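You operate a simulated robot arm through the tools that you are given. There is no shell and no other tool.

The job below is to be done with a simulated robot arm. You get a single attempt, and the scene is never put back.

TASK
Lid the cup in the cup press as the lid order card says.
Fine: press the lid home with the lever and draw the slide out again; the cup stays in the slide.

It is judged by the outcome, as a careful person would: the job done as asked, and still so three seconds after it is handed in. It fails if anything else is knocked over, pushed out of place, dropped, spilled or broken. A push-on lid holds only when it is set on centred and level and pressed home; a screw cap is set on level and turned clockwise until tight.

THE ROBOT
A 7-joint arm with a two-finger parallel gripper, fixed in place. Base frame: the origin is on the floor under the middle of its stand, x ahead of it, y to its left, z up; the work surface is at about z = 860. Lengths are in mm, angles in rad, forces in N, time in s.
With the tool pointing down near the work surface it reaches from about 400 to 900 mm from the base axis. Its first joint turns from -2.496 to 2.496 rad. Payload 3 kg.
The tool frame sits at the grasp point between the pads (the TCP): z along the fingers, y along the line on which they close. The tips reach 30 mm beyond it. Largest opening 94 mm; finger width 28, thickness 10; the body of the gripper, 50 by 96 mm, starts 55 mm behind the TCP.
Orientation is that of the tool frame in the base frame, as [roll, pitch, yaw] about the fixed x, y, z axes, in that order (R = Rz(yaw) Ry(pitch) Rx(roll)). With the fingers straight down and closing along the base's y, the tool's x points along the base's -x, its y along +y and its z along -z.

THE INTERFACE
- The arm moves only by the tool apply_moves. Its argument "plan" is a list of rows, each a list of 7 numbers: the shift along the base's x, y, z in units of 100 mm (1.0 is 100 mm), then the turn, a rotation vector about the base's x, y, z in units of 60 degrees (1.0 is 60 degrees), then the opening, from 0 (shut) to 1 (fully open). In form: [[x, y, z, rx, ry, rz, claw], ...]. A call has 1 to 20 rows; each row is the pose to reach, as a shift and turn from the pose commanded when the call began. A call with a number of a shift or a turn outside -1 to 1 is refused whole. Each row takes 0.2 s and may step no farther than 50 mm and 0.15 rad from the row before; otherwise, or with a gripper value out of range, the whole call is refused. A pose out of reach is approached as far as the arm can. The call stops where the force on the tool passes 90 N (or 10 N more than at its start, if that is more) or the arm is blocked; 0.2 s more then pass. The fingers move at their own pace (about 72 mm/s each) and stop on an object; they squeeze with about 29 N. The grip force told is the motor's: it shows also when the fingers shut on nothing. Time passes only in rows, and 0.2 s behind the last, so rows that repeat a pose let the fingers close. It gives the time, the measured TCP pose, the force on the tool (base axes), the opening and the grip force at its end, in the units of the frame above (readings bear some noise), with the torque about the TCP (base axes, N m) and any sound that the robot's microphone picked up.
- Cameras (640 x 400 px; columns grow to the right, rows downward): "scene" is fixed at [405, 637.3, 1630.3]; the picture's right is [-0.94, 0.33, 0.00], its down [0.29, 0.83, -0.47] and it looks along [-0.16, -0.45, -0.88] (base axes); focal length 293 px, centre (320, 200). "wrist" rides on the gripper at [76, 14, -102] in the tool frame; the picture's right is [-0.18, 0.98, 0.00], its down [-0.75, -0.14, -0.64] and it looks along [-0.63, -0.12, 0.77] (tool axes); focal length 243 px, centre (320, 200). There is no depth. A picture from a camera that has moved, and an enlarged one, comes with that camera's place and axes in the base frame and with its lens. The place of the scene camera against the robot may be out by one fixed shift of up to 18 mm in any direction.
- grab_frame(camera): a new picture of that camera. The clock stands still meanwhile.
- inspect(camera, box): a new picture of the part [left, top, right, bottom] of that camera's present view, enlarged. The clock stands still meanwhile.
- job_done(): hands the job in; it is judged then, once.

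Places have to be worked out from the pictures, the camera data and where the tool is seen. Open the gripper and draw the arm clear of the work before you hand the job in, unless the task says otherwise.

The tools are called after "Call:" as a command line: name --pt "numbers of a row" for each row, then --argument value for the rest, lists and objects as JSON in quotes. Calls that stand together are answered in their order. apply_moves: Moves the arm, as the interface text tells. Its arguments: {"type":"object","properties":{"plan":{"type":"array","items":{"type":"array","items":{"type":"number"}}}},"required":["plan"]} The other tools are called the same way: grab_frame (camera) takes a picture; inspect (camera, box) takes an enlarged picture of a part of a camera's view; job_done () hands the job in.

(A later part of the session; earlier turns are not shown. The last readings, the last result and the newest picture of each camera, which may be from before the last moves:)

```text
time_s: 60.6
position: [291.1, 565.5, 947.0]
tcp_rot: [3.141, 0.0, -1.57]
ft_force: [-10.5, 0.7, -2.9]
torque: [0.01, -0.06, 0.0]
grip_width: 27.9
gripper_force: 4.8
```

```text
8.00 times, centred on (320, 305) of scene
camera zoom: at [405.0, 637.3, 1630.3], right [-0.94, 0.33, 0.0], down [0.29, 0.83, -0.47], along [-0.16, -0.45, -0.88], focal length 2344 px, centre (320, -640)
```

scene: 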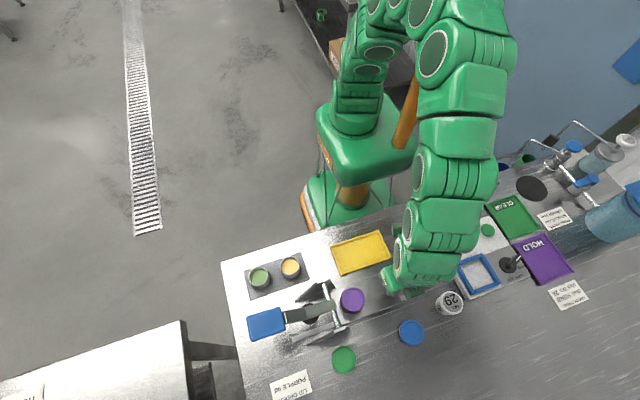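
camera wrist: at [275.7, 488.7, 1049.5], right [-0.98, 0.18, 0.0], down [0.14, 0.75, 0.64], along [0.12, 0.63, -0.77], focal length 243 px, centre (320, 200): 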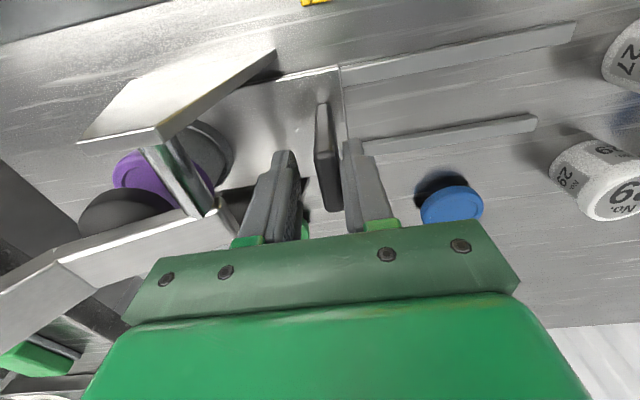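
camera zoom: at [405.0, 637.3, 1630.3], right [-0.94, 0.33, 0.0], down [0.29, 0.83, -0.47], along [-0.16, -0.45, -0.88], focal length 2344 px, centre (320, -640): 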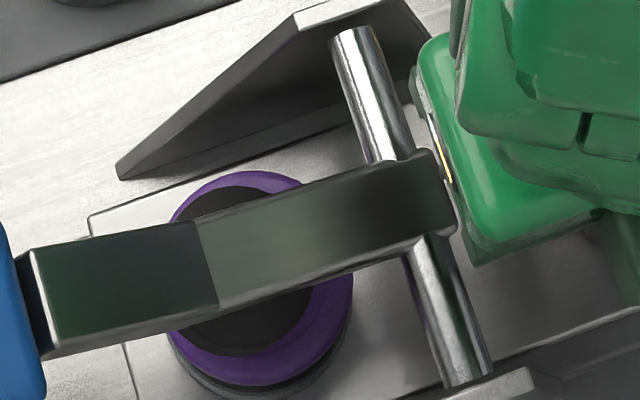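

The lid may be a few mm short of the head's centre. Before pushing harder I want a side look at the gap, so I relax, open a bit, rise, and view the press from its -y side.

Call:
apply_moves --pt "-0.03 0 0 0 0 0 0.26" --pt "-0.03 0 0 0 0 0 0.26" --pt "-0.03 0 0.1 0 0 0 0.26" --pt "-0.03 0 0.3 0 0 0 0.26" --pt "-0.03 0 0.6 0 0 0 0.26" --pt "-0.03 0 0.9 0 0 0 0.26"

Call:
apply_moves --pt "0.1 -0.3 0 0 0 0 0.26" --pt "0.25 -0.6 0 0 0 0 0.26" --pt "0.4 -0.9 0 0 0 0 0.26" --pt "0.5 -1.0 0 0 0 0 0.26"

Call:
apply_moves --pt "0.15 -0.25 -0.1 0 0 0 0.26" --pt "0.3 -0.5 -0.2 0 0 0 0.26" --pt "0.45 -0.7 -0.2 0 0 0 0.26" --pt "0.5 -0.7 -0.2 0 0 0 0.26" --pt "0.5 -0.7 -0.2 0 0 0 0.26"

Call:
grab_frame --camera "wrist"

Call:
inspect --camera "scene" --box '[235, 250, 435, 375]'

```text
time_s: 62.0
position: [288.9, 564.5, 1037.4]
tcp_rot: [3.141, 0.002, -1.572]
ft_force: [-0.2, -0.5, 0.9]
torque: [0.01, -0.03, 0.03]
grip_width: 24.8
gripper_force: 0.0
```

```text
time_s: 63.0
position: [337.8, 465.3, 1035.7]
tcp_rot: [-3.141, -0.001, -1.571]
ft_force: [-0.1, -0.1, -0.8]
torque: [0.0, 0.01, -0.04]
grip_width: 24.3
gripper_force: 0.0
```

```text
time_s: 64.2
position: [389.6, 393.5, 1016.9]
tcp_rot: [3.141, 0.0, -1.571]
ft_force: [-0.9, -0.2, 0.4]
torque: [-0.01, 0.01, -0.01]
grip_width: 24.3
gripper_force: 0.0
```

```text
taken
camera wrist: at [373.3, 317.7, 1118.6], right [-0.98, 0.18, 0.0], down [0.14, 0.75, 0.64], along [0.12, 0.63, -0.77], focal length 243 px, centre (320, 200)
```

wrist: 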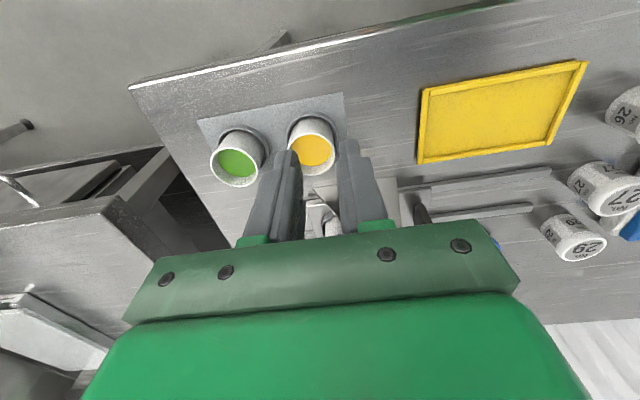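

```text
3.20 times, centred on (335, 312) of scene
camera zoom: at [405.0, 637.3, 1630.3], right [-0.94, 0.33, 0.0], down [0.29, 0.83, -0.47], along [-0.16, -0.45, -0.88], focal length 938 px, centre (272, -160)
```

zoom: 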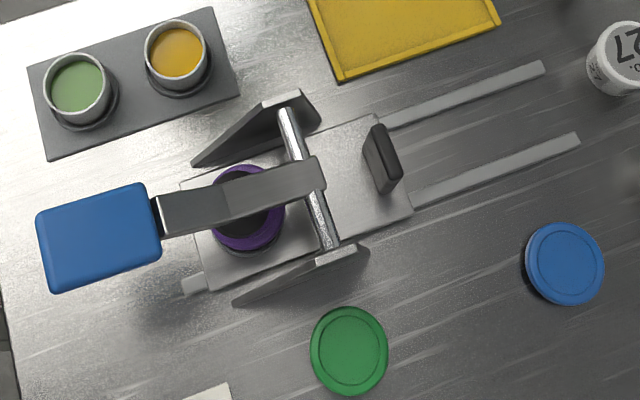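

The gripper itself blocks that view, but the scene camera is now unobstructed. I zoom there.

Call:
inspect --camera "scene" --box '[285, 290, 345, 330]'

Call:
inspect --camera "scene" --box '[285, 270, 385, 340]'

```text
10.00 times, centred on (315, 310) of scene
camera zoom: at [405.0, 637.3, 1630.3], right [-0.94, 0.33, 0.0], down [0.29, 0.83, -0.47], along [-0.16, -0.45, -0.88], focal length 2931 px, centre (370, -900)
```

zoom: 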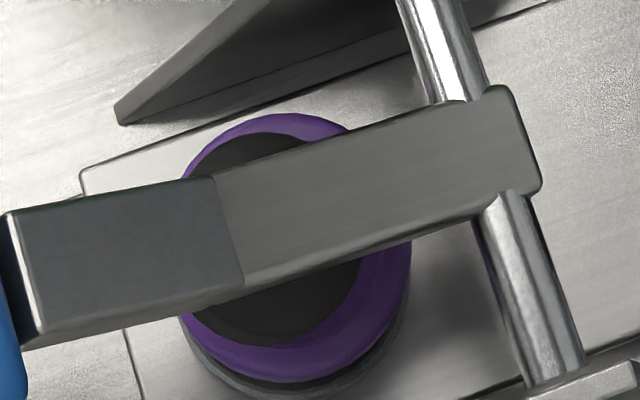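

```text
5.71 times, centred on (335, 305) of scene
camera zoom: at [405.0, 637.3, 1630.3], right [-0.94, 0.33, 0.0], down [0.29, 0.83, -0.47], along [-0.16, -0.45, -0.88], focal length 1675 px, centre (234, -400)
```

zoom: 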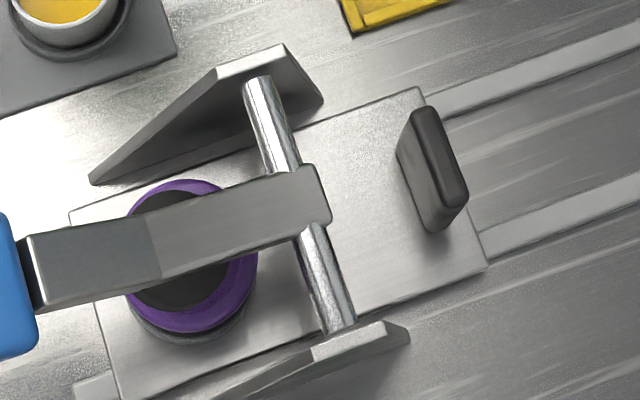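

Scene view shows lid under the head; the slide's travel measures ≈139 mm. To be sure it's firmly at the stop, I return to the handle, grip it and give a firmer push.

Call:
apply_moves --pt "-0.15 0.25 0.1 0 0 0 0.26" --pt "-0.3 0.5 0.2 0 0 0 0.26" --pt "-0.45 0.7 0.2 0 0 0 0.26" --pt "-0.5 0.7 0.2 0 0 0 0.26"

Call:
apply_moves --pt "-0.15 0.3 0 0 0 0 0.26" --pt "-0.3 0.6 0 0 0 0 0.26" --pt "-0.45 0.9 0 0 0 0 0.26" --pt "-0.53 1.0 0 0 0 0 0.26" --pt "-0.53 1.0 0 0 0 0 0.26" --pt "-0.53 1.0 0 0 0 0 0.26"

Call:
inspect --camera "wrist" --box '[220, 70, 420, 195]'

```text
time_s: 65.2
position: [337.7, 467.5, 1038.8]
tcp_rot: [-3.141, 0.0, -1.571]
ft_force: [0.1, 0.0, 0.2]
torque: [0.0, -0.06, 0.03]
grip_width: 24.5
gripper_force: 0.1
```

```text
time_s: 66.6
position: [285.7, 564.6, 1036.2]
tcp_rot: [-3.141, 0.0, -1.572]
ft_force: [0.2, 0.3, 0.1]
torque: [0.0, -0.03, -0.03]
grip_width: 24.7
gripper_force: 0.0
```

```text
3.20 times, centred on (320, 132) of wrist
camera zoom: at [269.9, 487.9, 1139.0], right [-0.98, 0.18, 0.0], down [0.14, 0.75, 0.64], along [0.12, 0.63, -0.77], focal length 776 px, centre (320, 416)
```

zoom: 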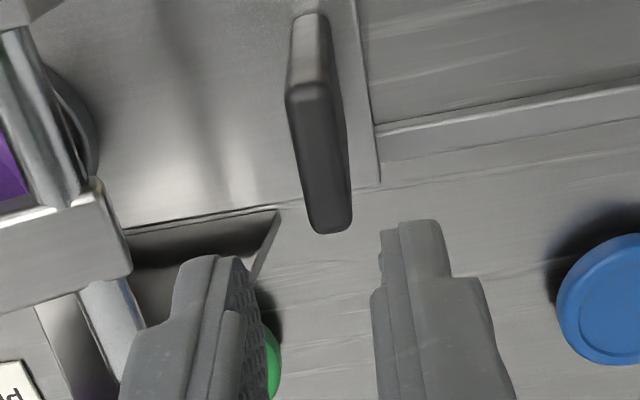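

Handle centre at x ≈ 284.4 (travel ≈ 140), TCP at 283.8. I descend over it, opening 24 mm.

Call:
apply_moves --pt "0.005 0 -0.2 0 0 0 0.26" --pt "0.005 0 -0.4 0 0 0 0.26" --pt "0.005 0 -0.6 0 0 0 0.26" --pt "0.005 0 -0.75 0 0 0 0.26" --pt "0.005 0 -0.85 0 0 0 0.26" --pt "0.005 0 -0.88 0 0 0 0.26" --pt "0.005 0 -0.88 0 0 0 0.26"

Call:
inspect --camera "wrist" --box '[220, 90, 420, 215]'

```text
time_s: 68.2
position: [284.5, 566.2, 949.3]
tcp_rot: [3.141, 0.001, -1.571]
ft_force: [0.1, -0.6, -0.3]
torque: [0.02, -0.01, -0.01]
grip_width: 24.6
gripper_force: 0.1
```

```text
3.20 times, centred on (320, 152) of wrist
camera zoom: at [270.1, 488.2, 1051.6], right [-0.98, 0.18, 0.0], down [0.14, 0.75, 0.64], along [0.12, 0.63, -0.77], focal length 776 px, centre (320, 352)
```

zoom: 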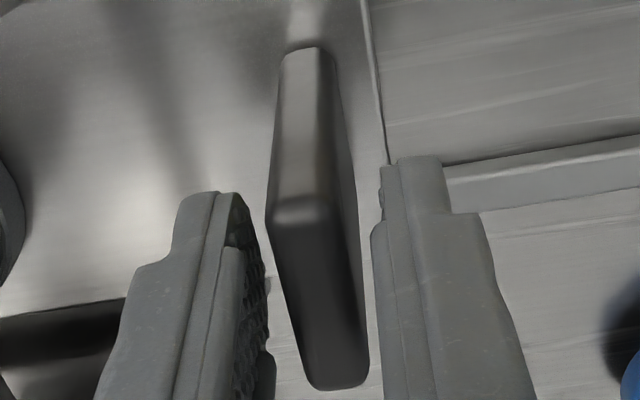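

I close on the handle and push +x by about 1–2 mm to test the stop.

Call:
apply_moves --pt "0 0 0 0 0 0 0.2" --pt "0 0 0 0 0 0 0.12" --pt "0 0 0 0 0 0 0.05" --pt "0 0 0 0 0 0 0.05"

Call:
apply_moves --pt "0.01 0 0 0 0 0 0.05" --pt "0.01 0 0 0 0 0 0.05"

Call:
inspect --camera "wrist" --box '[220, 90, 420, 215]'

```text
time_s: 69.2
position: [285.8, 564.5, 949.9]
tcp_rot: [-3.141, 0.0, -1.572]
ft_force: [-7.5, -1.4, -0.2]
torque: [0.03, 0.01, -0.08]
grip_width: 16.4
gripper_force: 45.1
```

```text
time_s: 69.8
position: [285.3, 565.6, 949.3]
tcp_rot: [3.139, -0.003, -1.571]
ft_force: [-31.3, -12.2, 10.0]
torque: [0.2, 0.04, -0.11]
grip_width: 16.5
gripper_force: 44.4
```

```text
3.20 times, centred on (320, 152) of wrist
camera zoom: at [270.1, 488.3, 1051.7], right [-0.98, 0.18, 0.0], down [0.14, 0.75, 0.64], along [0.12, 0.63, -0.77], focal length 776 px, centre (320, 352)
```

zoom: 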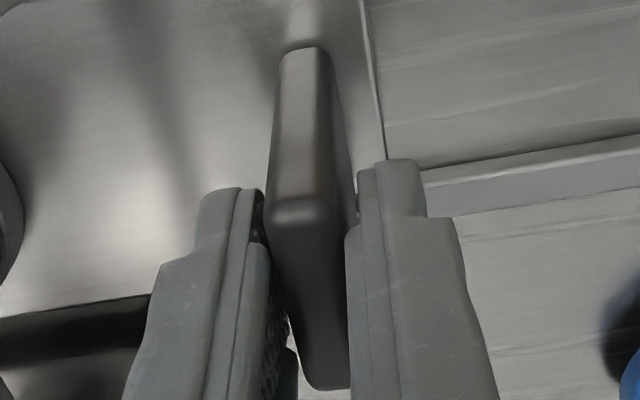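

Pushing 1 mm raised Fx to -31 N with no motion: a hard stop, so the slide is fully in. I back off, open, rise, and go to look at the lever grip.

Call:
apply_moves --pt "-0.012 0.003 0 0 0 0 0.05" --pt "-0.012 0.003 0 0 0 0 0.15" --pt "-0.012 0.003 0 0 0 0 0.26" --pt "-0.012 0.003 0 0 0 0 0.26" --pt "-0.012 0.003 0.15 0 0 0 0.26" --pt "-0.012 0.003 0.4 0 0 0 0.26" --pt "-0.012 0.003 0.7 0 0 0 0.26" --pt "-0.012 0.003 1.0 0 0 0 0.26"

Call:
apply_moves --pt "0 0 0.25 0 0 0 0.1" --pt "0 -0.1 0.5 0 0 0 0" --pt "0.2 -0.4 0.6 0 0 0 0" --pt "0.45 -0.7 0.7 0 0 0 0" --pt "0.7 -1.0 0.7 0 0 0 0" --pt "1.0 -1.0 0.7 0 0 0 0"

Call:
grab_frame --camera "wrist"

Call:
inspect --camera "scene" --box '[235, 250, 435, 375]'

```text
time_s: 71.6
position: [284.2, 565.9, 1050.1]
tcp_rot: [3.14, -0.002, -1.57]
ft_force: [-0.3, -0.1, -0.2]
torque: [-0.04, 0.03, 0.02]
grip_width: 24.0
gripper_force: 0.0
```

```text
time_s: 73.0
position: [384.0, 465.6, 1118.4]
tcp_rot: [-3.14, 0.0, -1.572]
ft_force: [-1.0, -0.7, -0.6]
torque: [-0.02, -0.03, 0.0]
grip_width: 0.0
gripper_force: 29.1
```

```text
taken
camera wrist: at [369.1, 387.4, 1220.3], right [-0.98, 0.18, 0.0], down [0.14, 0.75, 0.64], along [0.12, 0.63, -0.77], focal length 243 px, centre (320, 200)
```

wrist: 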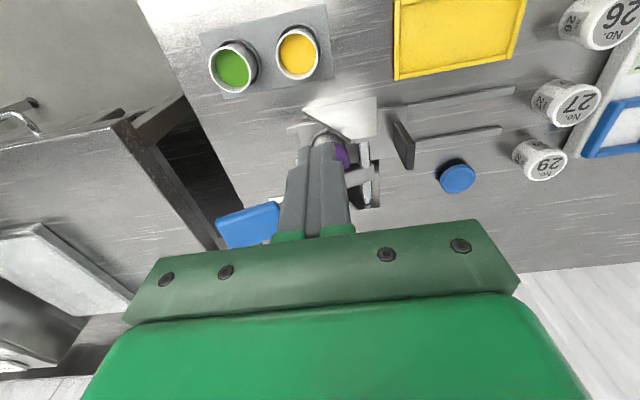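

```text
3.20 times, centred on (335, 312) of scene
camera zoom: at [405.0, 637.3, 1630.3], right [-0.94, 0.33, 0.0], down [0.29, 0.83, -0.47], along [-0.16, -0.45, -0.88], focal length 938 px, centre (272, -160)
```

zoom: 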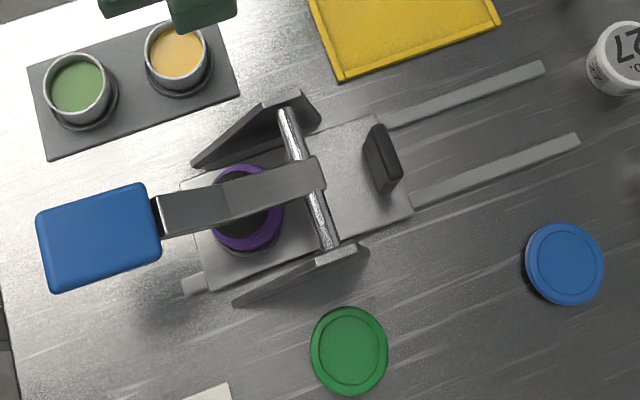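

I zoom on the blue grip in this view.

Call:
inspect --camera "wrist" --box '[190, 180, 310, 255]'

```text
5.33 times, centred on (250, 218) of wrist
camera zoom: at [369.1, 387.4, 1220.3], right [-0.98, 0.18, 0.0], down [0.14, 0.75, 0.64], along [0.12, 0.63, -0.77], focal length 1294 px, centre (693, 107)
```

zoom: 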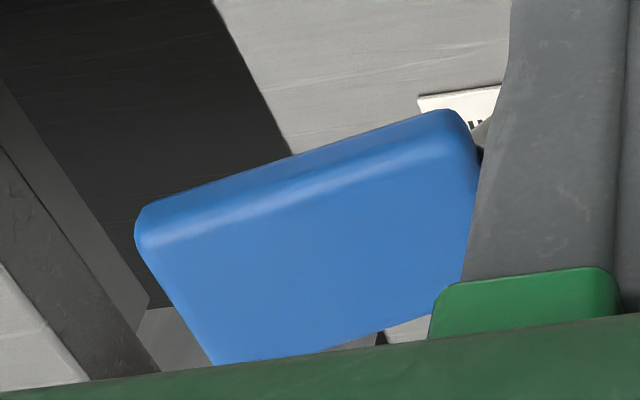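

The blue grip spans about x 442–505, y 542–578, top z ≈ 1042. I move above its middle at (480, 560.5) with fingers shut, staying high.

Call:
apply_moves --pt "0.2 0.2 0.1 0 0 0 0" --pt "0.4 0.4 0.1 0 0 0 0" --pt "0.6 0.6 0.1 0 0 0 0" --pt "0.8 0.8 0.1 0 0 0 0" --pt "0.97 0.96 0.1 0 0 0 0" --pt "0.97 0.96 0.1 0 0 0 0" --pt "0.97 0.96 0.1 0 0 0 0"

Call:
grab_frame --camera "wrist"

Call:
inspect --camera "wrist" --box '[220, 70, 420, 195]'

Call:
inspect --camera "scene" --box '[215, 230, 415, 355]'

```text
time_s: 74.6
position: [483.8, 561.2, 1130.2]
tcp_rot: [3.14, -0.001, -1.57]
ft_force: [0.5, -0.5, -0.8]
torque: [-0.02, -0.04, 0.0]
grip_width: 0.0
gripper_force: 29.1
```

```text
taken
camera wrist: at [468.5, 484.0, 1231.9], right [-0.98, 0.18, 0.0], down [0.14, 0.75, 0.64], along [0.12, 0.63, -0.77], focal length 243 px, centre (320, 200)
```

wrist: 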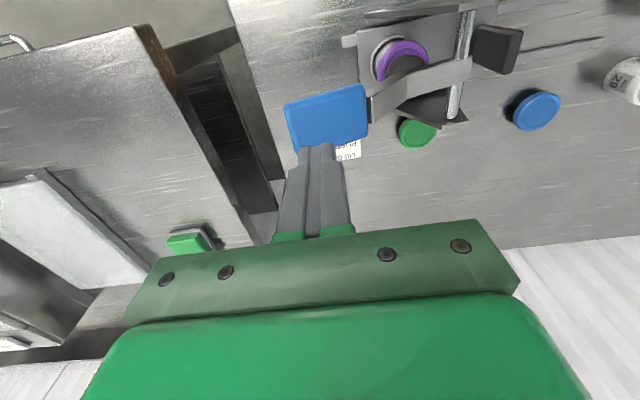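

```text
3.20 times, centred on (320, 132) of wrist
camera zoom: at [468.5, 484.0, 1231.9], right [-0.98, 0.18, 0.0], down [0.14, 0.75, 0.64], along [0.12, 0.63, -0.77], focal length 776 px, centre (320, 416)
```

zoom: 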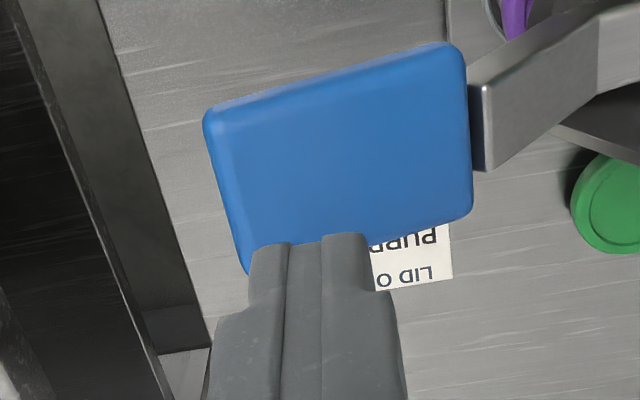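

```text
3.20 times, centred on (315, 292) of scene
camera zoom: at [405.0, 637.3, 1630.3], right [-0.94, 0.33, 0.0], down [0.29, 0.83, -0.47], along [-0.16, -0.45, -0.88], focal length 938 px, centre (336, -96)
```

zoom: 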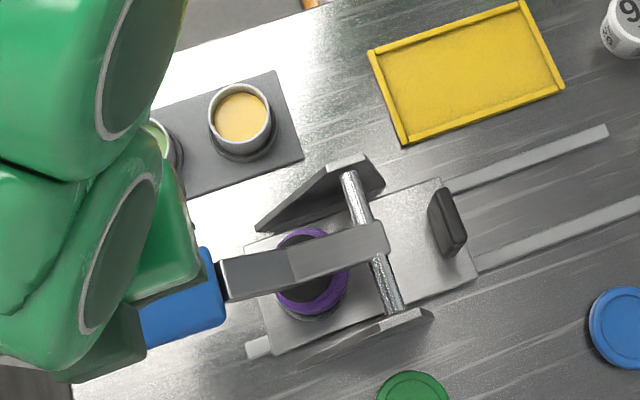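

Fingertips are over the grip at (482, 561); grip top z ≈ 1045. I lower to just above it, then to contact.

Call:
apply_moves --pt "0 0 -0.1 0 0 0 0" --pt "0 0 -0.2 0 0 0 0" --pt "0 0 -0.3 0 0 0 0" --pt "0 0 -0.4 0 0 0 0" --pt "0 0 -0.47 0 0 0 0" --pt "0 0 -0.47 0 0 0 0"

Call:
apply_moves --pt "0 0 -0.03 0 0 0 0" --pt "0 0 -0.06 0 0 0 0" --pt "0 0 -0.1 0 0 0 0"

Call:
inspect --camera "scene" --box '[215, 230, 415, 355]'

```text
time_s: 76.0
position: [482.5, 562.3, 1084.6]
tcp_rot: [3.141, 0.001, -1.571]
ft_force: [1.1, -0.4, -0.5]
torque: [-0.01, -0.01, 0.03]
grip_width: 0.0
gripper_force: 29.4
```

```text
time_s: 76.8
position: [482.8, 561.7, 1072.2]
tcp_rot: [3.14, -0.003, -1.571]
ft_force: [0.6, -0.9, 1.4]
torque: [-0.01, 0.03, -0.01]
grip_width: 0.3
gripper_force: 28.9
```

```text
3.20 times, centred on (315, 292) of scene
camera zoom: at [405.0, 637.3, 1630.3], right [-0.94, 0.33, 0.0], down [0.29, 0.83, -0.47], along [-0.16, -0.45, -0.88], focal length 938 px, centre (336, -96)
```

zoom: 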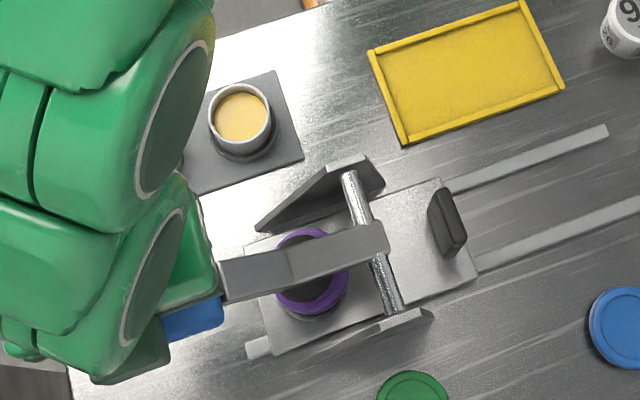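

Tips are about at the grip. I press down 12 mm in small rows and read the force.

Call:
apply_moves --pt "0 0 -0.03 0 0 0 0" --pt "0.005 0 -0.06 0 0 0 0" --pt "0.01 0 -0.09 0 0 0 0" --pt "0.015 0 -0.12 0 0 0 0"

Call:
inspect --camera "scene" --box '[215, 230, 415, 355]'

Call:
grab_frame --camera "wrist"

```text
time_s: 77.8
position: [484.5, 562.5, 1060.1]
tcp_rot: [-3.141, -0.003, -1.572]
ft_force: [1.8, -0.2, 1.1]
torque: [0.01, -0.05, 0.02]
grip_width: 0.0
gripper_force: 29.4
```

```text
3.20 times, centred on (315, 292) of scene
camera zoom: at [405.0, 637.3, 1630.3], right [-0.94, 0.33, 0.0], down [0.29, 0.83, -0.47], along [-0.16, -0.45, -0.88], focal length 938 px, centre (336, -96)
```

zoom: 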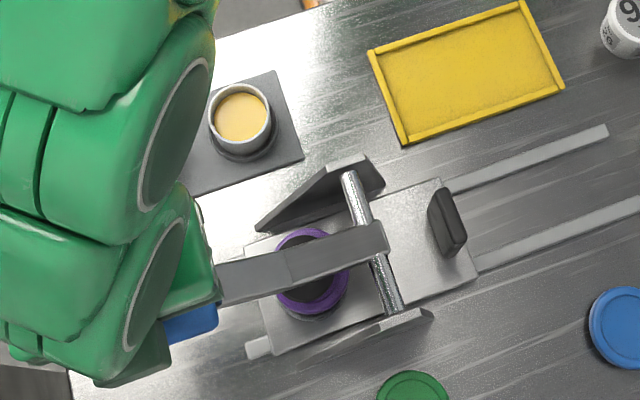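

```text
taken
camera wrist: at [468.9, 484.5, 1162.9], right [-0.98, 0.18, 0.0], down [0.14, 0.75, 0.64], along [0.12, 0.63, -0.77], focal length 243 px, centre (320, 200)
```

wrist: 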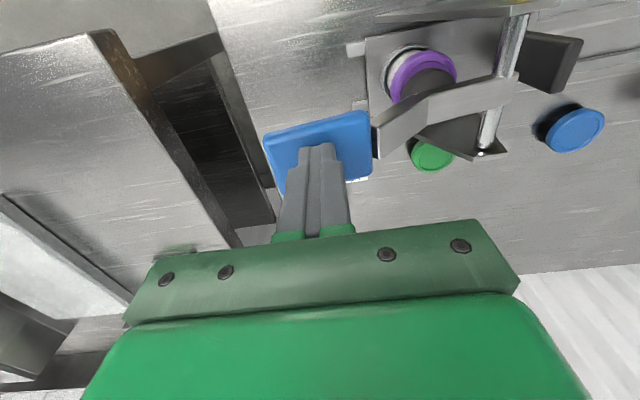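

The lever moves down with ~1–2 N. I continue down 20 mm, following the arc slightly in +x.

Call:
apply_moves --pt "0.01 0 -0.04 0 0 0 0" --pt "0.02 0 -0.08 0 0 0 0" --pt "0.03 0 -0.12 0 0 0 0" --pt "0.04 0 -0.16 0 0 0 0" --pt "0.05 0 -0.2 0 0 0 0"

Call:
grab_frame --camera "wrist"

Call:
inspect --camera "scene" --box '[215, 230, 415, 355]'

```text
time_s: 79.0
position: [490.0, 561.4, 1040.8]
tcp_rot: [3.141, 0.0, -1.571]
ft_force: [1.4, -1.0, 1.0]
torque: [0.03, -0.04, 0.01]
grip_width: 0.0
gripper_force: 28.4
```

```text
taken
camera wrist: at [474.0, 484.2, 1143.3], right [-0.98, 0.18, 0.0], down [0.14, 0.75, 0.64], along [0.12, 0.63, -0.77], focal length 243 px, centre (320, 200)
```

wrist: 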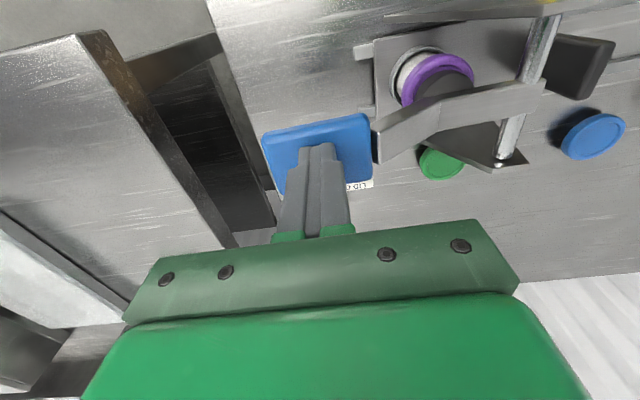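

```text
3.20 times, centred on (315, 292) of scene
camera zoom: at [405.0, 637.3, 1630.3], right [-0.94, 0.33, 0.0], down [0.29, 0.83, -0.47], along [-0.16, -0.45, -0.88], focal length 938 px, centre (336, -96)
```

zoom: 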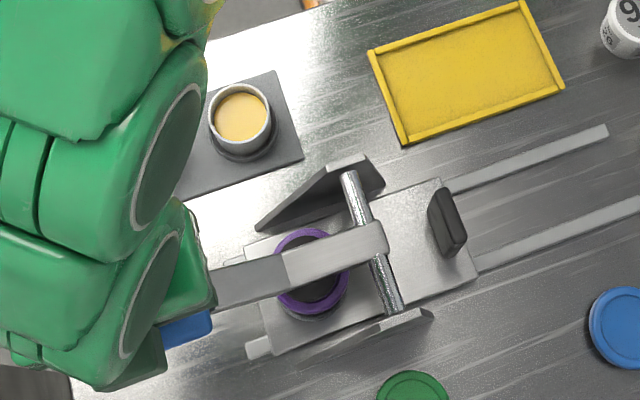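

Lever keeps moving freely. I continue down in 12 mm increments, watching for the lid contact.

Call:
apply_moves --pt "0.01 0 -0.03 0 0 0 0" --pt "0.015 0 -0.06 0 0 0 0" --pt "0.02 0 -0.09 0 0 0 0" --pt "0.025 0 -0.12 0 0 0 0"

Call:
apply_moves --pt "0.005 0 -0.03 0 0 0 0" --pt "0.01 0 -0.06 0 0 0 0" --pt "0.015 0 -0.09 0 0 0 0" --pt "0.015 0 -0.12 0 0 0 0"

Call:
grab_frame --camera "wrist"

Call:
inspect --camera "scene" --box '[215, 230, 415, 355]'

```text
time_s: 80.0
position: [492.3, 562.0, 1030.1]
tcp_rot: [-3.141, 0.001, -1.57]
ft_force: [-7.8, -2.6, 24.7]
torque: [-0.22, 0.39, -0.04]
grip_width: 0.1
gripper_force: 28.9
heard: snap
```

```text
time_s: 80.7
position: [492.4, 562.3, 1028.9]
tcp_rot: [-3.138, 0.006, -1.572]
ft_force: [-21.2, -18.3, 43.1]
torque: [-0.96, 0.84, -0.05]
grip_width: 0.0
gripper_force: 28.5
stopped in row 3: the force on the tool passed its limit at 99 N (the readings are from after the stop); the commanded pose is now the measured one
```

```text
taken
camera wrist: at [477.0, 485.0, 1130.6], right [-0.98, 0.18, 0.0], down [0.14, 0.75, 0.65], along [0.12, 0.64, -0.76], focal length 243 px, centre (320, 200)
```

wrist: 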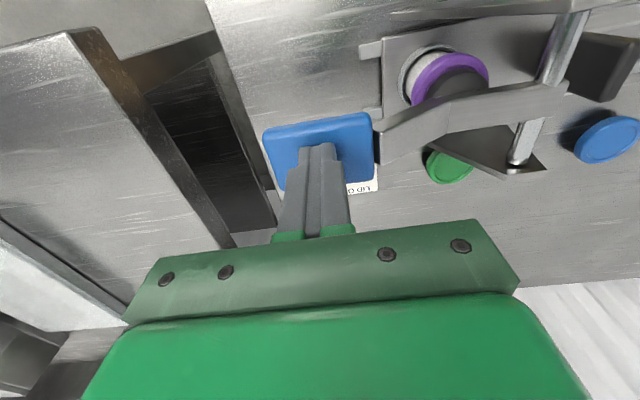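

```text
3.20 times, centred on (315, 292) of scene
camera zoom: at [405.0, 637.3, 1630.3], right [-0.94, 0.33, 0.0], down [0.29, 0.83, -0.47], along [-0.16, -0.45, -0.88], focal length 938 px, centre (336, -96)
```

zoom: 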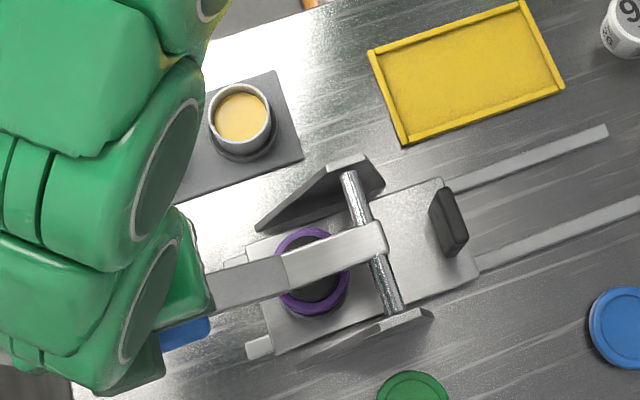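

A snap was heard: the lid is pressed home, and then the lever bottomed out firmly. I ease up and see whether the lever follows.

Call:
apply_moves --pt "0 0 0.01 0 0 0 0" --pt "0 0 0.03 0 0 0 0" --pt "0 0 0.06 0 0 0 0" --pt "0 0 0.1 0 0 0 0"

Call:
grab_frame --camera "wrist"

Call:
inspect --camera "scene" --box '[215, 230, 415, 355]'

```text
time_s: 81.7
position: [494.9, 563.7, 1035.7]
tcp_rot: [-3.138, 0.004, -1.571]
ft_force: [0.3, -0.5, 1.3]
torque: [-0.07, -0.05, -0.02]
grip_width: 0.2
gripper_force: 29.2
```

```text
taken
camera wrist: at [477.8, 485.3, 1137.6], right [-0.98, 0.18, 0.0], down [0.14, 0.75, 0.65], along [0.12, 0.63, -0.76], focal length 243 px, centre (320, 200)
```

wrist: 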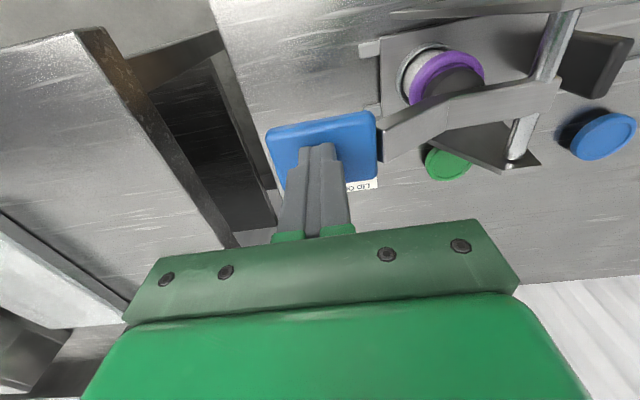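

```text
3.20 times, centred on (315, 292) of scene
camera zoom: at [405.0, 637.3, 1630.3], right [-0.94, 0.33, 0.0], down [0.29, 0.83, -0.47], along [-0.16, -0.45, -0.88], focal length 938 px, centre (336, -96)
```

zoom: 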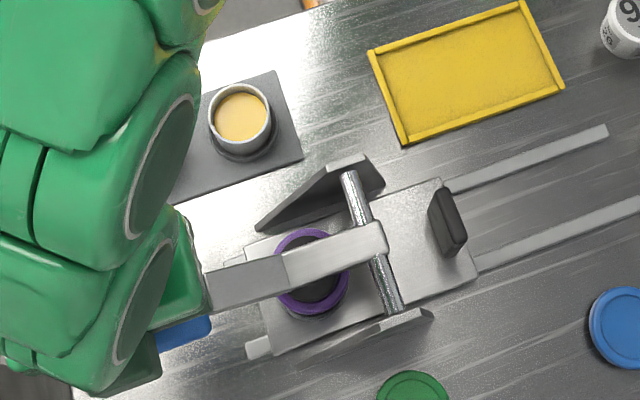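

Force is back to ~1 N and the lever seems to follow (spring return). I rise slowly 50 mm to let it come up gently.

Call:
apply_moves --pt "-0.01 0 0.05 0 0 0 0" --pt "-0.02 0 0.1 0 0 0 0" --pt "-0.03 0 0.15 0 0 0 0" --pt "-0.04 0 0.2 0 0 0 0" --pt "-0.05 0 0.25 0 0 0 0" --pt "-0.06 0 0.3 0 0 0 0" --pt "-0.07 0 0.35 0 0 0 0" --pt "-0.08 0 0.4 0 0 0 0" --pt "-0.08 0 0.5 0 0 0 0" --pt "-0.08 0 0.6 0 0 0 0" --pt "-0.08 0 0.75 0 0 0 0" --pt "-0.08 0 0.9 0 0 0 0"

Call:
grab_frame --camera "wrist"

Call:
inspect --camera "scene" --box '[215, 230, 415, 355]'

```text
time_s: 84.3
position: [487.0, 564.2, 1123.9]
tcp_rot: [-3.137, 0.004, -1.571]
ft_force: [-0.1, 0.3, -0.1]
torque: [0.0, 0.0, 0.03]
grip_width: 0.0
gripper_force: 29.6
```

```text
taken
camera wrist: at [470.8, 486.5, 1226.9], right [-0.98, 0.18, 0.0], down [0.14, 0.75, 0.65], along [0.12, 0.63, -0.76], focal length 243 px, centre (320, 200)
```

wrist: 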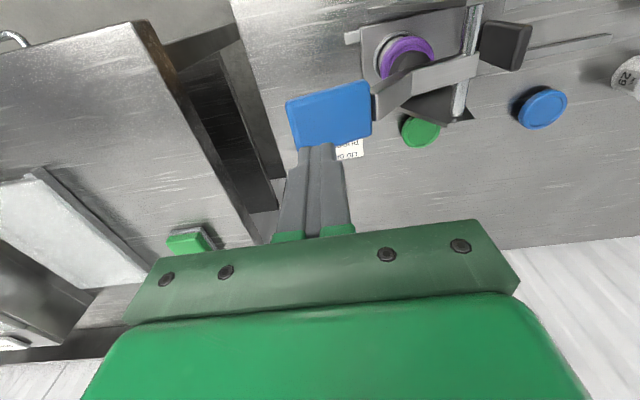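

```text
3.20 times, centred on (315, 292) of scene
camera zoom: at [405.0, 637.3, 1630.3], right [-0.94, 0.33, 0.0], down [0.29, 0.83, -0.47], along [-0.16, -0.45, -0.88], focal length 938 px, centre (336, -96)
```

zoom: 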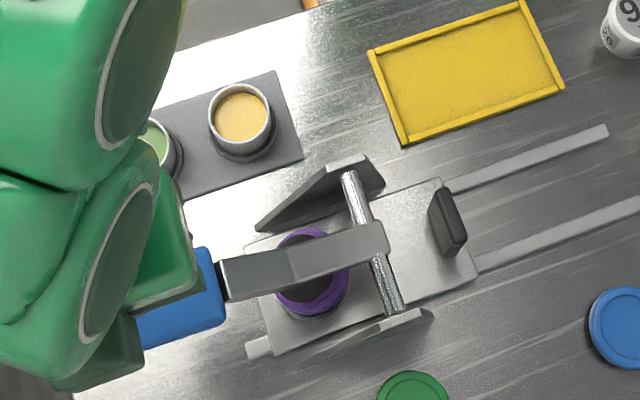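

Lever has returned to rest. Now I go back over the slide handle (target camera x ≈ 270, y ≈ 488), staying high, and set the opening to 24 mm.

Call:
apply_moves --pt "-0.25 0 0.05 0 0 0 0" --pt "-0.5 0 0.05 0 0 0 0.1" --pt "-0.75 0.01 0.05 0 0 0 0.26" --pt "-1.0 0.01 0.05 0 0 0 0.26"

Call:
apply_moves --pt "-0.25 0 -0.1 0 0 0 0.26" --pt "-0.5 0 -0.3 0 0 0 0.26" --pt "-0.75 0 -0.5 0 0 0 0.26" --pt "-1.0 0 -0.7 0 0 0 0.26" --pt "-1.0 0 -0.9 0 0 0 0.26" --pt "-1.0 0 -0.9 0 0 0 0.26"

Call:
inspect --camera "wrist" --box '[220, 70, 420, 195]'

Call:
grab_frame --camera "scene"

```text
time_s: 85.3
position: [385.5, 563.9, 1129.8]
tcp_rot: [-3.138, 0.006, -1.57]
ft_force: [0.2, 0.1, 0.5]
torque: [0.02, 0.01, 0.01]
grip_width: 24.6
gripper_force: 0.0
```

```text
time_s: 86.7
position: [285.6, 564.5, 1039.8]
tcp_rot: [-3.14, 0.003, -1.572]
ft_force: [0.3, -0.6, 0.3]
torque: [-0.02, 0.02, 0.01]
grip_width: 24.4
gripper_force: 0.1
```

```text
3.20 times, centred on (320, 132) of wrist
camera zoom: at [269.8, 486.9, 1142.1], right [-0.98, 0.18, 0.0], down [0.14, 0.75, 0.65], along [0.12, 0.63, -0.76], focal length 776 px, centre (320, 416)
```

zoom: 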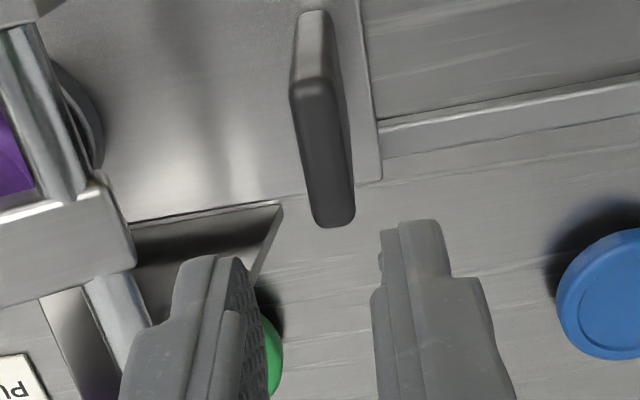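

```text
taken
```

scene: 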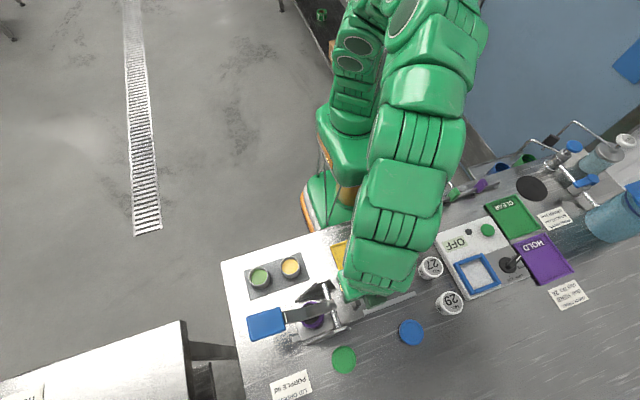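

Same geometry as before. I descend over the handle with the 24 mm opening.

Call:
apply_moves --pt "0 0.01 -0.2 0 0 0 0.26" --pt "0 0.01 -0.4 0 0 0 0.26" --pt "0 0.01 -0.6 0 0 0 0.26" --pt "0 0.01 -0.75 0 0 0 0.26" --pt "0 0.01 -0.85 0 0 0 0.26" --pt "0 0.01 -0.9 0 0 0 0.26" --pt "0 0.01 -0.9 0 0 0 0.26"

Call:
inspect --camera "wrist" --box '[220, 90, 420, 215]'

```text
time_s: 88.3
position: [284.7, 566.1, 949.5]
tcp_rot: [-3.139, 0.004, -1.571]
ft_force: [0.3, 0.0, 0.3]
torque: [0.0, 0.0, 0.03]
grip_width: 24.6
gripper_force: 0.1
```

```text
3.20 times, centred on (320, 152) of wrist
camera zoom: at [269.9, 487.9, 1052.1], right [-0.98, 0.18, 0.0], down [0.14, 0.75, 0.65], along [0.12, 0.63, -0.76], focal length 776 px, centre (320, 352)
```

zoom: 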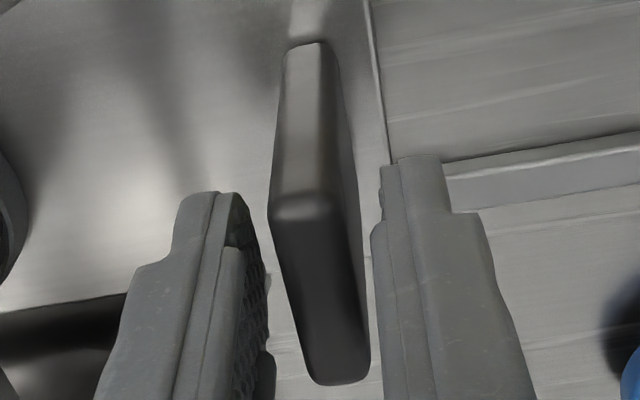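

Fingers straddle the handle. I draw the slide out along -x, slowly, with the front finger, 60 mm first.

Call:
apply_moves --pt "-0.01 0 0 0 0 0 0.235" --pt "-0.03 0 0 0 0 0 0.235" --pt "-0.05 0 0 0 0 0 0.235" --pt "-0.08 0 0 0 0 0 0.235" --pt "-0.12 0 0 0 0 0 0.235" --pt "-0.17 0 0 0 0 0 0.235" --pt "-0.22 0 0 0 0 0 0.235" --pt "-0.27 0 0 0 0 0 0.235" --pt "-0.32 0 0 0 0 0 0.235" --pt "-0.37 0 0 0 0 0 0.235" --pt "-0.42 0 0 0 0 0 0.235" --pt "-0.47 0 0 0 0 0 0.235" --pt "-0.52 0 0 0 0 0 0.235" --pt "-0.56 0 0 0 0 0 0.235" --pt "-0.59 0 0 0 0 0 0.235" --pt "-0.6 0 0 0 0 0 0.235"

Call:
grab_frame --camera "wrist"

Call:
inspect --camera "scene" --box '[235, 250, 435, 375]'

```text
time_s: 91.7
position: [227.1, 566.2, 950.9]
tcp_rot: [-3.139, 0.004, -1.57]
ft_force: [0.7, -0.6, 1.0]
torque: [-0.01, 0.0, 0.02]
grip_width: 22.5
gripper_force: 0.4
```

```text
taken
camera wrist: at [210.6, 488.5, 1053.5], right [-0.98, 0.18, 0.0], down [0.14, 0.75, 0.65], along [0.12, 0.63, -0.76], focal length 243 px, centre (320, 200)
```

wrist: 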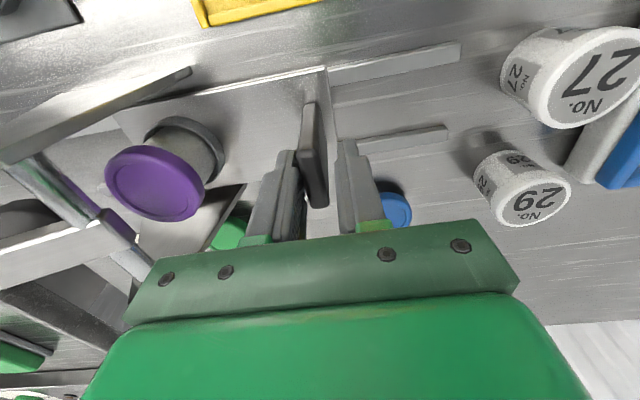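

```text
3.20 times, centred on (335, 312) of scene
camera zoom: at [405.0, 637.3, 1630.3], right [-0.94, 0.33, 0.0], down [0.29, 0.83, -0.47], along [-0.16, -0.45, -0.88], focal length 938 px, centre (272, -160)
```

zoom: 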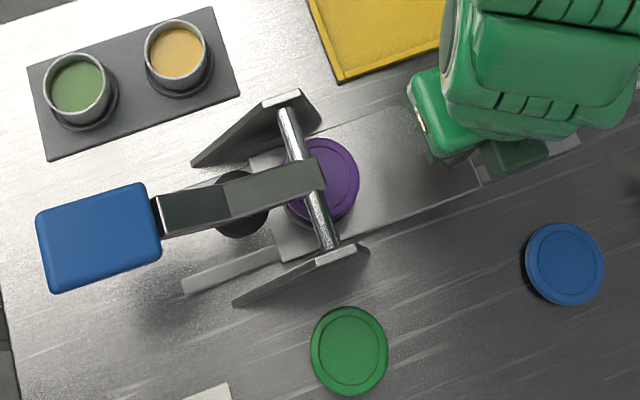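

The slide is coming out smoothly with the lidded cup. I draw another 60 mm.

Call:
apply_moves --pt "-0.02 0 0 0 0 0 0.235" --pt "-0.05 0 0 0 0 0 0.235" --pt "-0.09 0 0 0 0 0 0.235" --pt "-0.14 0 0 0 0 0 0.235" --pt "-0.19 0 0 0 0 0 0.235" --pt "-0.24 0 0 0 0 0 0.235" --pt "-0.29 0 0 0 0 0 0.235" --pt "-0.34 0 0 0 0 0 0.235" --pt "-0.39 0 0 0 0 0 0.235" --pt "-0.44 0 0 0 0 0 0.235" --pt "-0.49 0 0 0 0 0 0.235" --pt "-0.54 0 0 0 0 0 0.235" --pt "-0.58 0 0 0 0 0 0.235" --pt "-0.61 0 0 0 0 0 0.235" --pt "-0.63 0 0 0 0 0 0.235" --pt "-0.64 0 0 0 0 0 0.235"

Call:
grab_frame --camera "wrist"

Call:
inspect --camera "scene" --box '[235, 250, 435, 375]'

```text
time_s: 95.1
position: [161.8, 566.1, 950.3]
tcp_rot: [-3.139, 0.003, -1.57]
ft_force: [0.9, 0.1, 0.0]
torque: [-0.02, 0.01, 0.0]
grip_width: 22.5
gripper_force: 0.7
```

```text
taken
camera wrist: at [146.6, 488.1, 1052.7], right [-0.98, 0.18, 0.0], down [0.14, 0.75, 0.65], along [0.12, 0.63, -0.76], focal length 243 px, centre (320, 200)
```

wrist: 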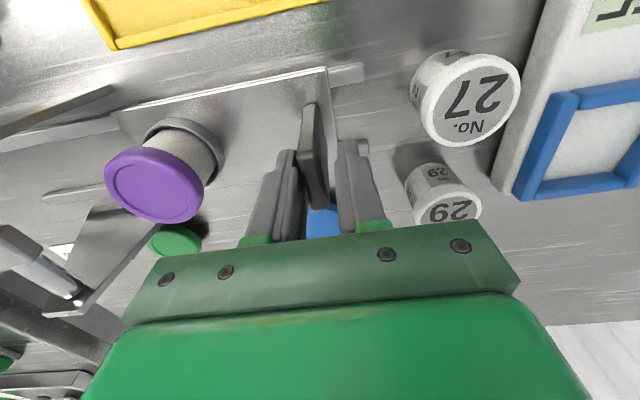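

```text
3.20 times, centred on (335, 312) of scene
camera zoom: at [405.0, 637.3, 1630.3], right [-0.94, 0.33, 0.0], down [0.29, 0.83, -0.47], along [-0.16, -0.45, -0.88], focal length 938 px, centre (272, -160)
```

zoom: 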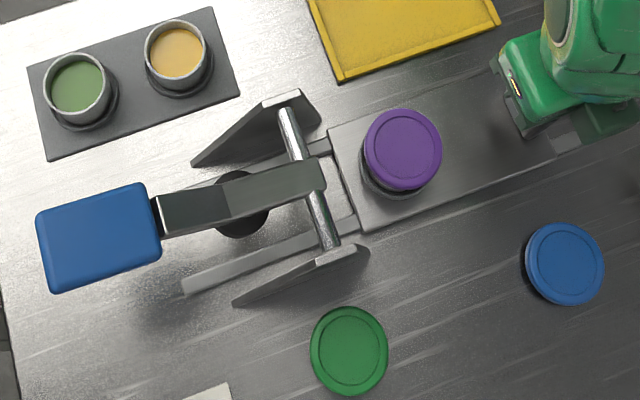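

About 19 mm remain to the original out position. I draw 15 mm, then 2 mm at a time watching for the stop.

Call:
apply_moves --pt "-0.02 0 0 0 0 0 0.235" --pt "-0.05 0 0 0 0 0 0.235" --pt "-0.08 0 0 0 0 0 0.235" --pt "-0.11 0 0 0 0 0 0.235" --pt "-0.14 0 0 0 0 0 0.235" --pt "-0.15 0 0 0 0 0 0.235"

Call:
apply_moves --pt "-0.01 0 0 0 0 0 0.235" --pt "-0.02 0 0 0 0 0 0.235" --pt "-0.03 0 0 0 0 0 0.235"

Call:
apply_moves --pt "-0.01 0 0 0 0 0 0.235" --pt "-0.02 0 0 0 0 0 0.235"

Call:
inspect --camera "wrist" --box '[220, 90, 420, 215]'

Call:
grab_frame --camera "wrist"

```text
time_s: 96.5
position: [146.6, 566.6, 951.2]
tcp_rot: [-3.138, 0.004, -1.571]
ft_force: [1.4, -0.9, -0.7]
torque: [0.0, -0.04, -0.04]
grip_width: 22.6
gripper_force: 0.8
```

```text
time_s: 97.3
position: [142.9, 565.6, 951.5]
tcp_rot: [-3.138, 0.004, -1.57]
ft_force: [0.4, 1.2, 0.1]
torque: [0.02, 0.02, -0.01]
grip_width: 22.4
gripper_force: 0.5
```

```text
time_s: 97.9
position: [140.8, 566.1, 951.0]
tcp_rot: [-3.14, 0.004, -1.572]
ft_force: [4.5, -1.6, 0.3]
torque: [0.03, -0.02, -0.07]
grip_width: 24.7
gripper_force: 2.2
```

```text
3.20 times, centred on (320, 152) of wrist
camera zoom: at [125.3, 488.3, 1052.9], right [-0.98, 0.18, 0.0], down [0.14, 0.75, 0.65], along [0.12, 0.63, -0.76], focal length 776 px, centre (320, 352)
```

zoom: 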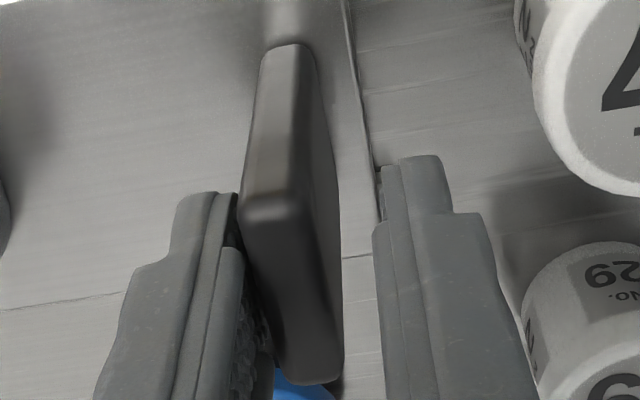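

```text
taken
camera wrist: at [125.3, 488.3, 1052.9], right [-0.98, 0.18, 0.0], down [0.14, 0.75, 0.65], along [0.12, 0.63, -0.76], focal length 243 px, centre (320, 200)
```

wrist: 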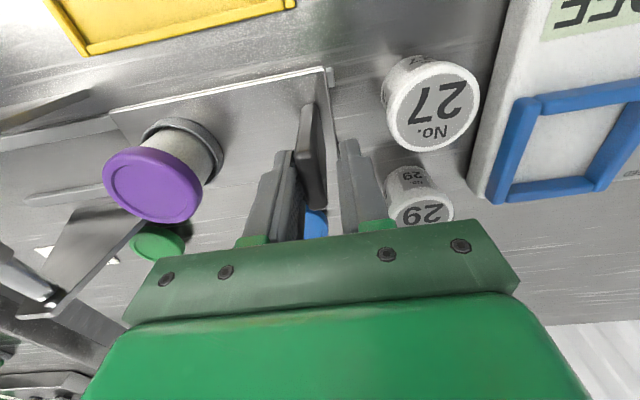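

The out-stop is reached (4.5 N, finger being spread). I relax, rise clear, and check the lid from above.

Call:
apply_moves --pt "0.03 0 0 0 0 0 0.26" --pt "0.03 0 0 0 0 0 0.26" --pt "0.03 0 0.15 0 0 0 0.26" --pt "0.03 0 0.4 0 0 0 0.26" --pt "0.03 0 0.7 0 0 0 0.26" --pt "0.03 0 1.0 0 0 0 0.26"

Call:
apply_moves --pt "0.2 0 0 0 0 0 0.5" --pt "0.5 0 0 0 0 0 0.75" --pt "0.8 -0.1 0 0 0 0 0.75" --pt "1.0 -0.2 -0.1 0 0 0 0.75" --pt "1.0 -0.2 -0.1 0 0 0 0.75" --pt "1.0 -0.2 -0.1 0 0 0 0.75"

Call:
grab_frame --camera "wrist"

Call:
inspect --camera "wrist" --box '[240, 60, 400, 160]'

Call:
grab_frame --camera "scene"

```text
time_s: 99.3
position: [143.6, 566.6, 1050.9]
tcp_rot: [-3.139, 0.006, -1.57]
ft_force: [0.6, -0.2, -1.5]
torque: [-0.01, 0.0, 0.0]
grip_width: 24.4
gripper_force: 0.1
```

```text
time_s: 100.7
position: [243.4, 547.9, 1041.0]
tcp_rot: [-3.138, 0.003, -1.571]
ft_force: [-0.9, 0.0, -0.4]
torque: [0.0, 0.05, 0.04]
grip_width: 70.4
gripper_force: 0.0
```

```text
taken
camera wrist: at [228.5, 470.1, 1142.1], right [-0.98, 0.18, 0.0], down [0.14, 0.75, 0.65], along [0.12, 0.63, -0.76], focal length 243 px, centre (320, 200)
```

wrist: 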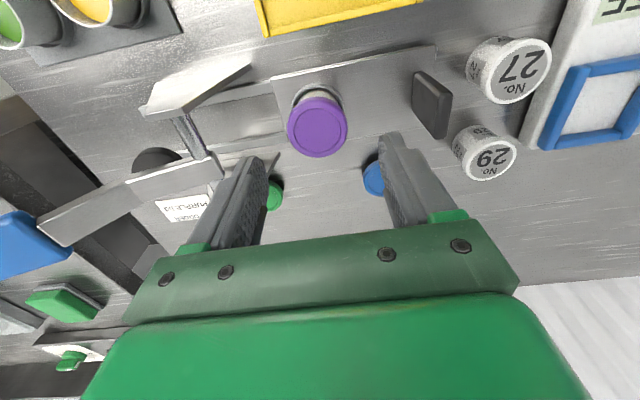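

```text
4.00 times, centred on (320, 110) of wrist
camera zoom: at [228.5, 470.1, 1142.1], right [-0.98, 0.18, 0.0], down [0.14, 0.75, 0.65], along [0.12, 0.63, -0.76], focal length 970 px, centre (320, 560)
```

zoom: 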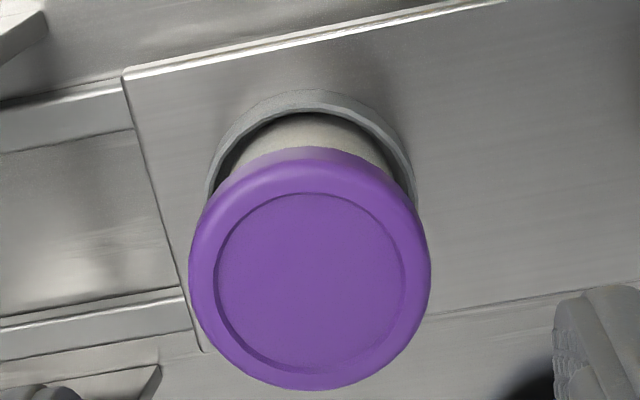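

```text
taken
```

scene: 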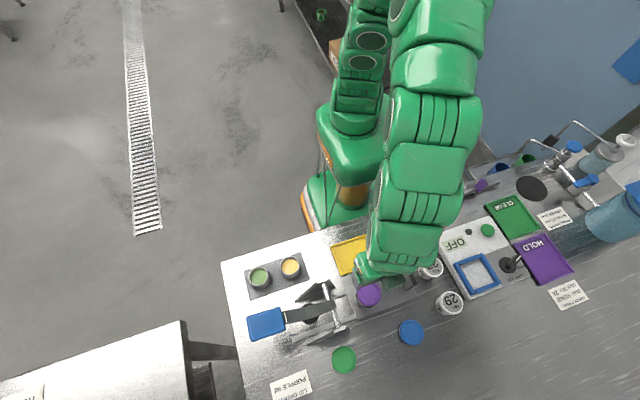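

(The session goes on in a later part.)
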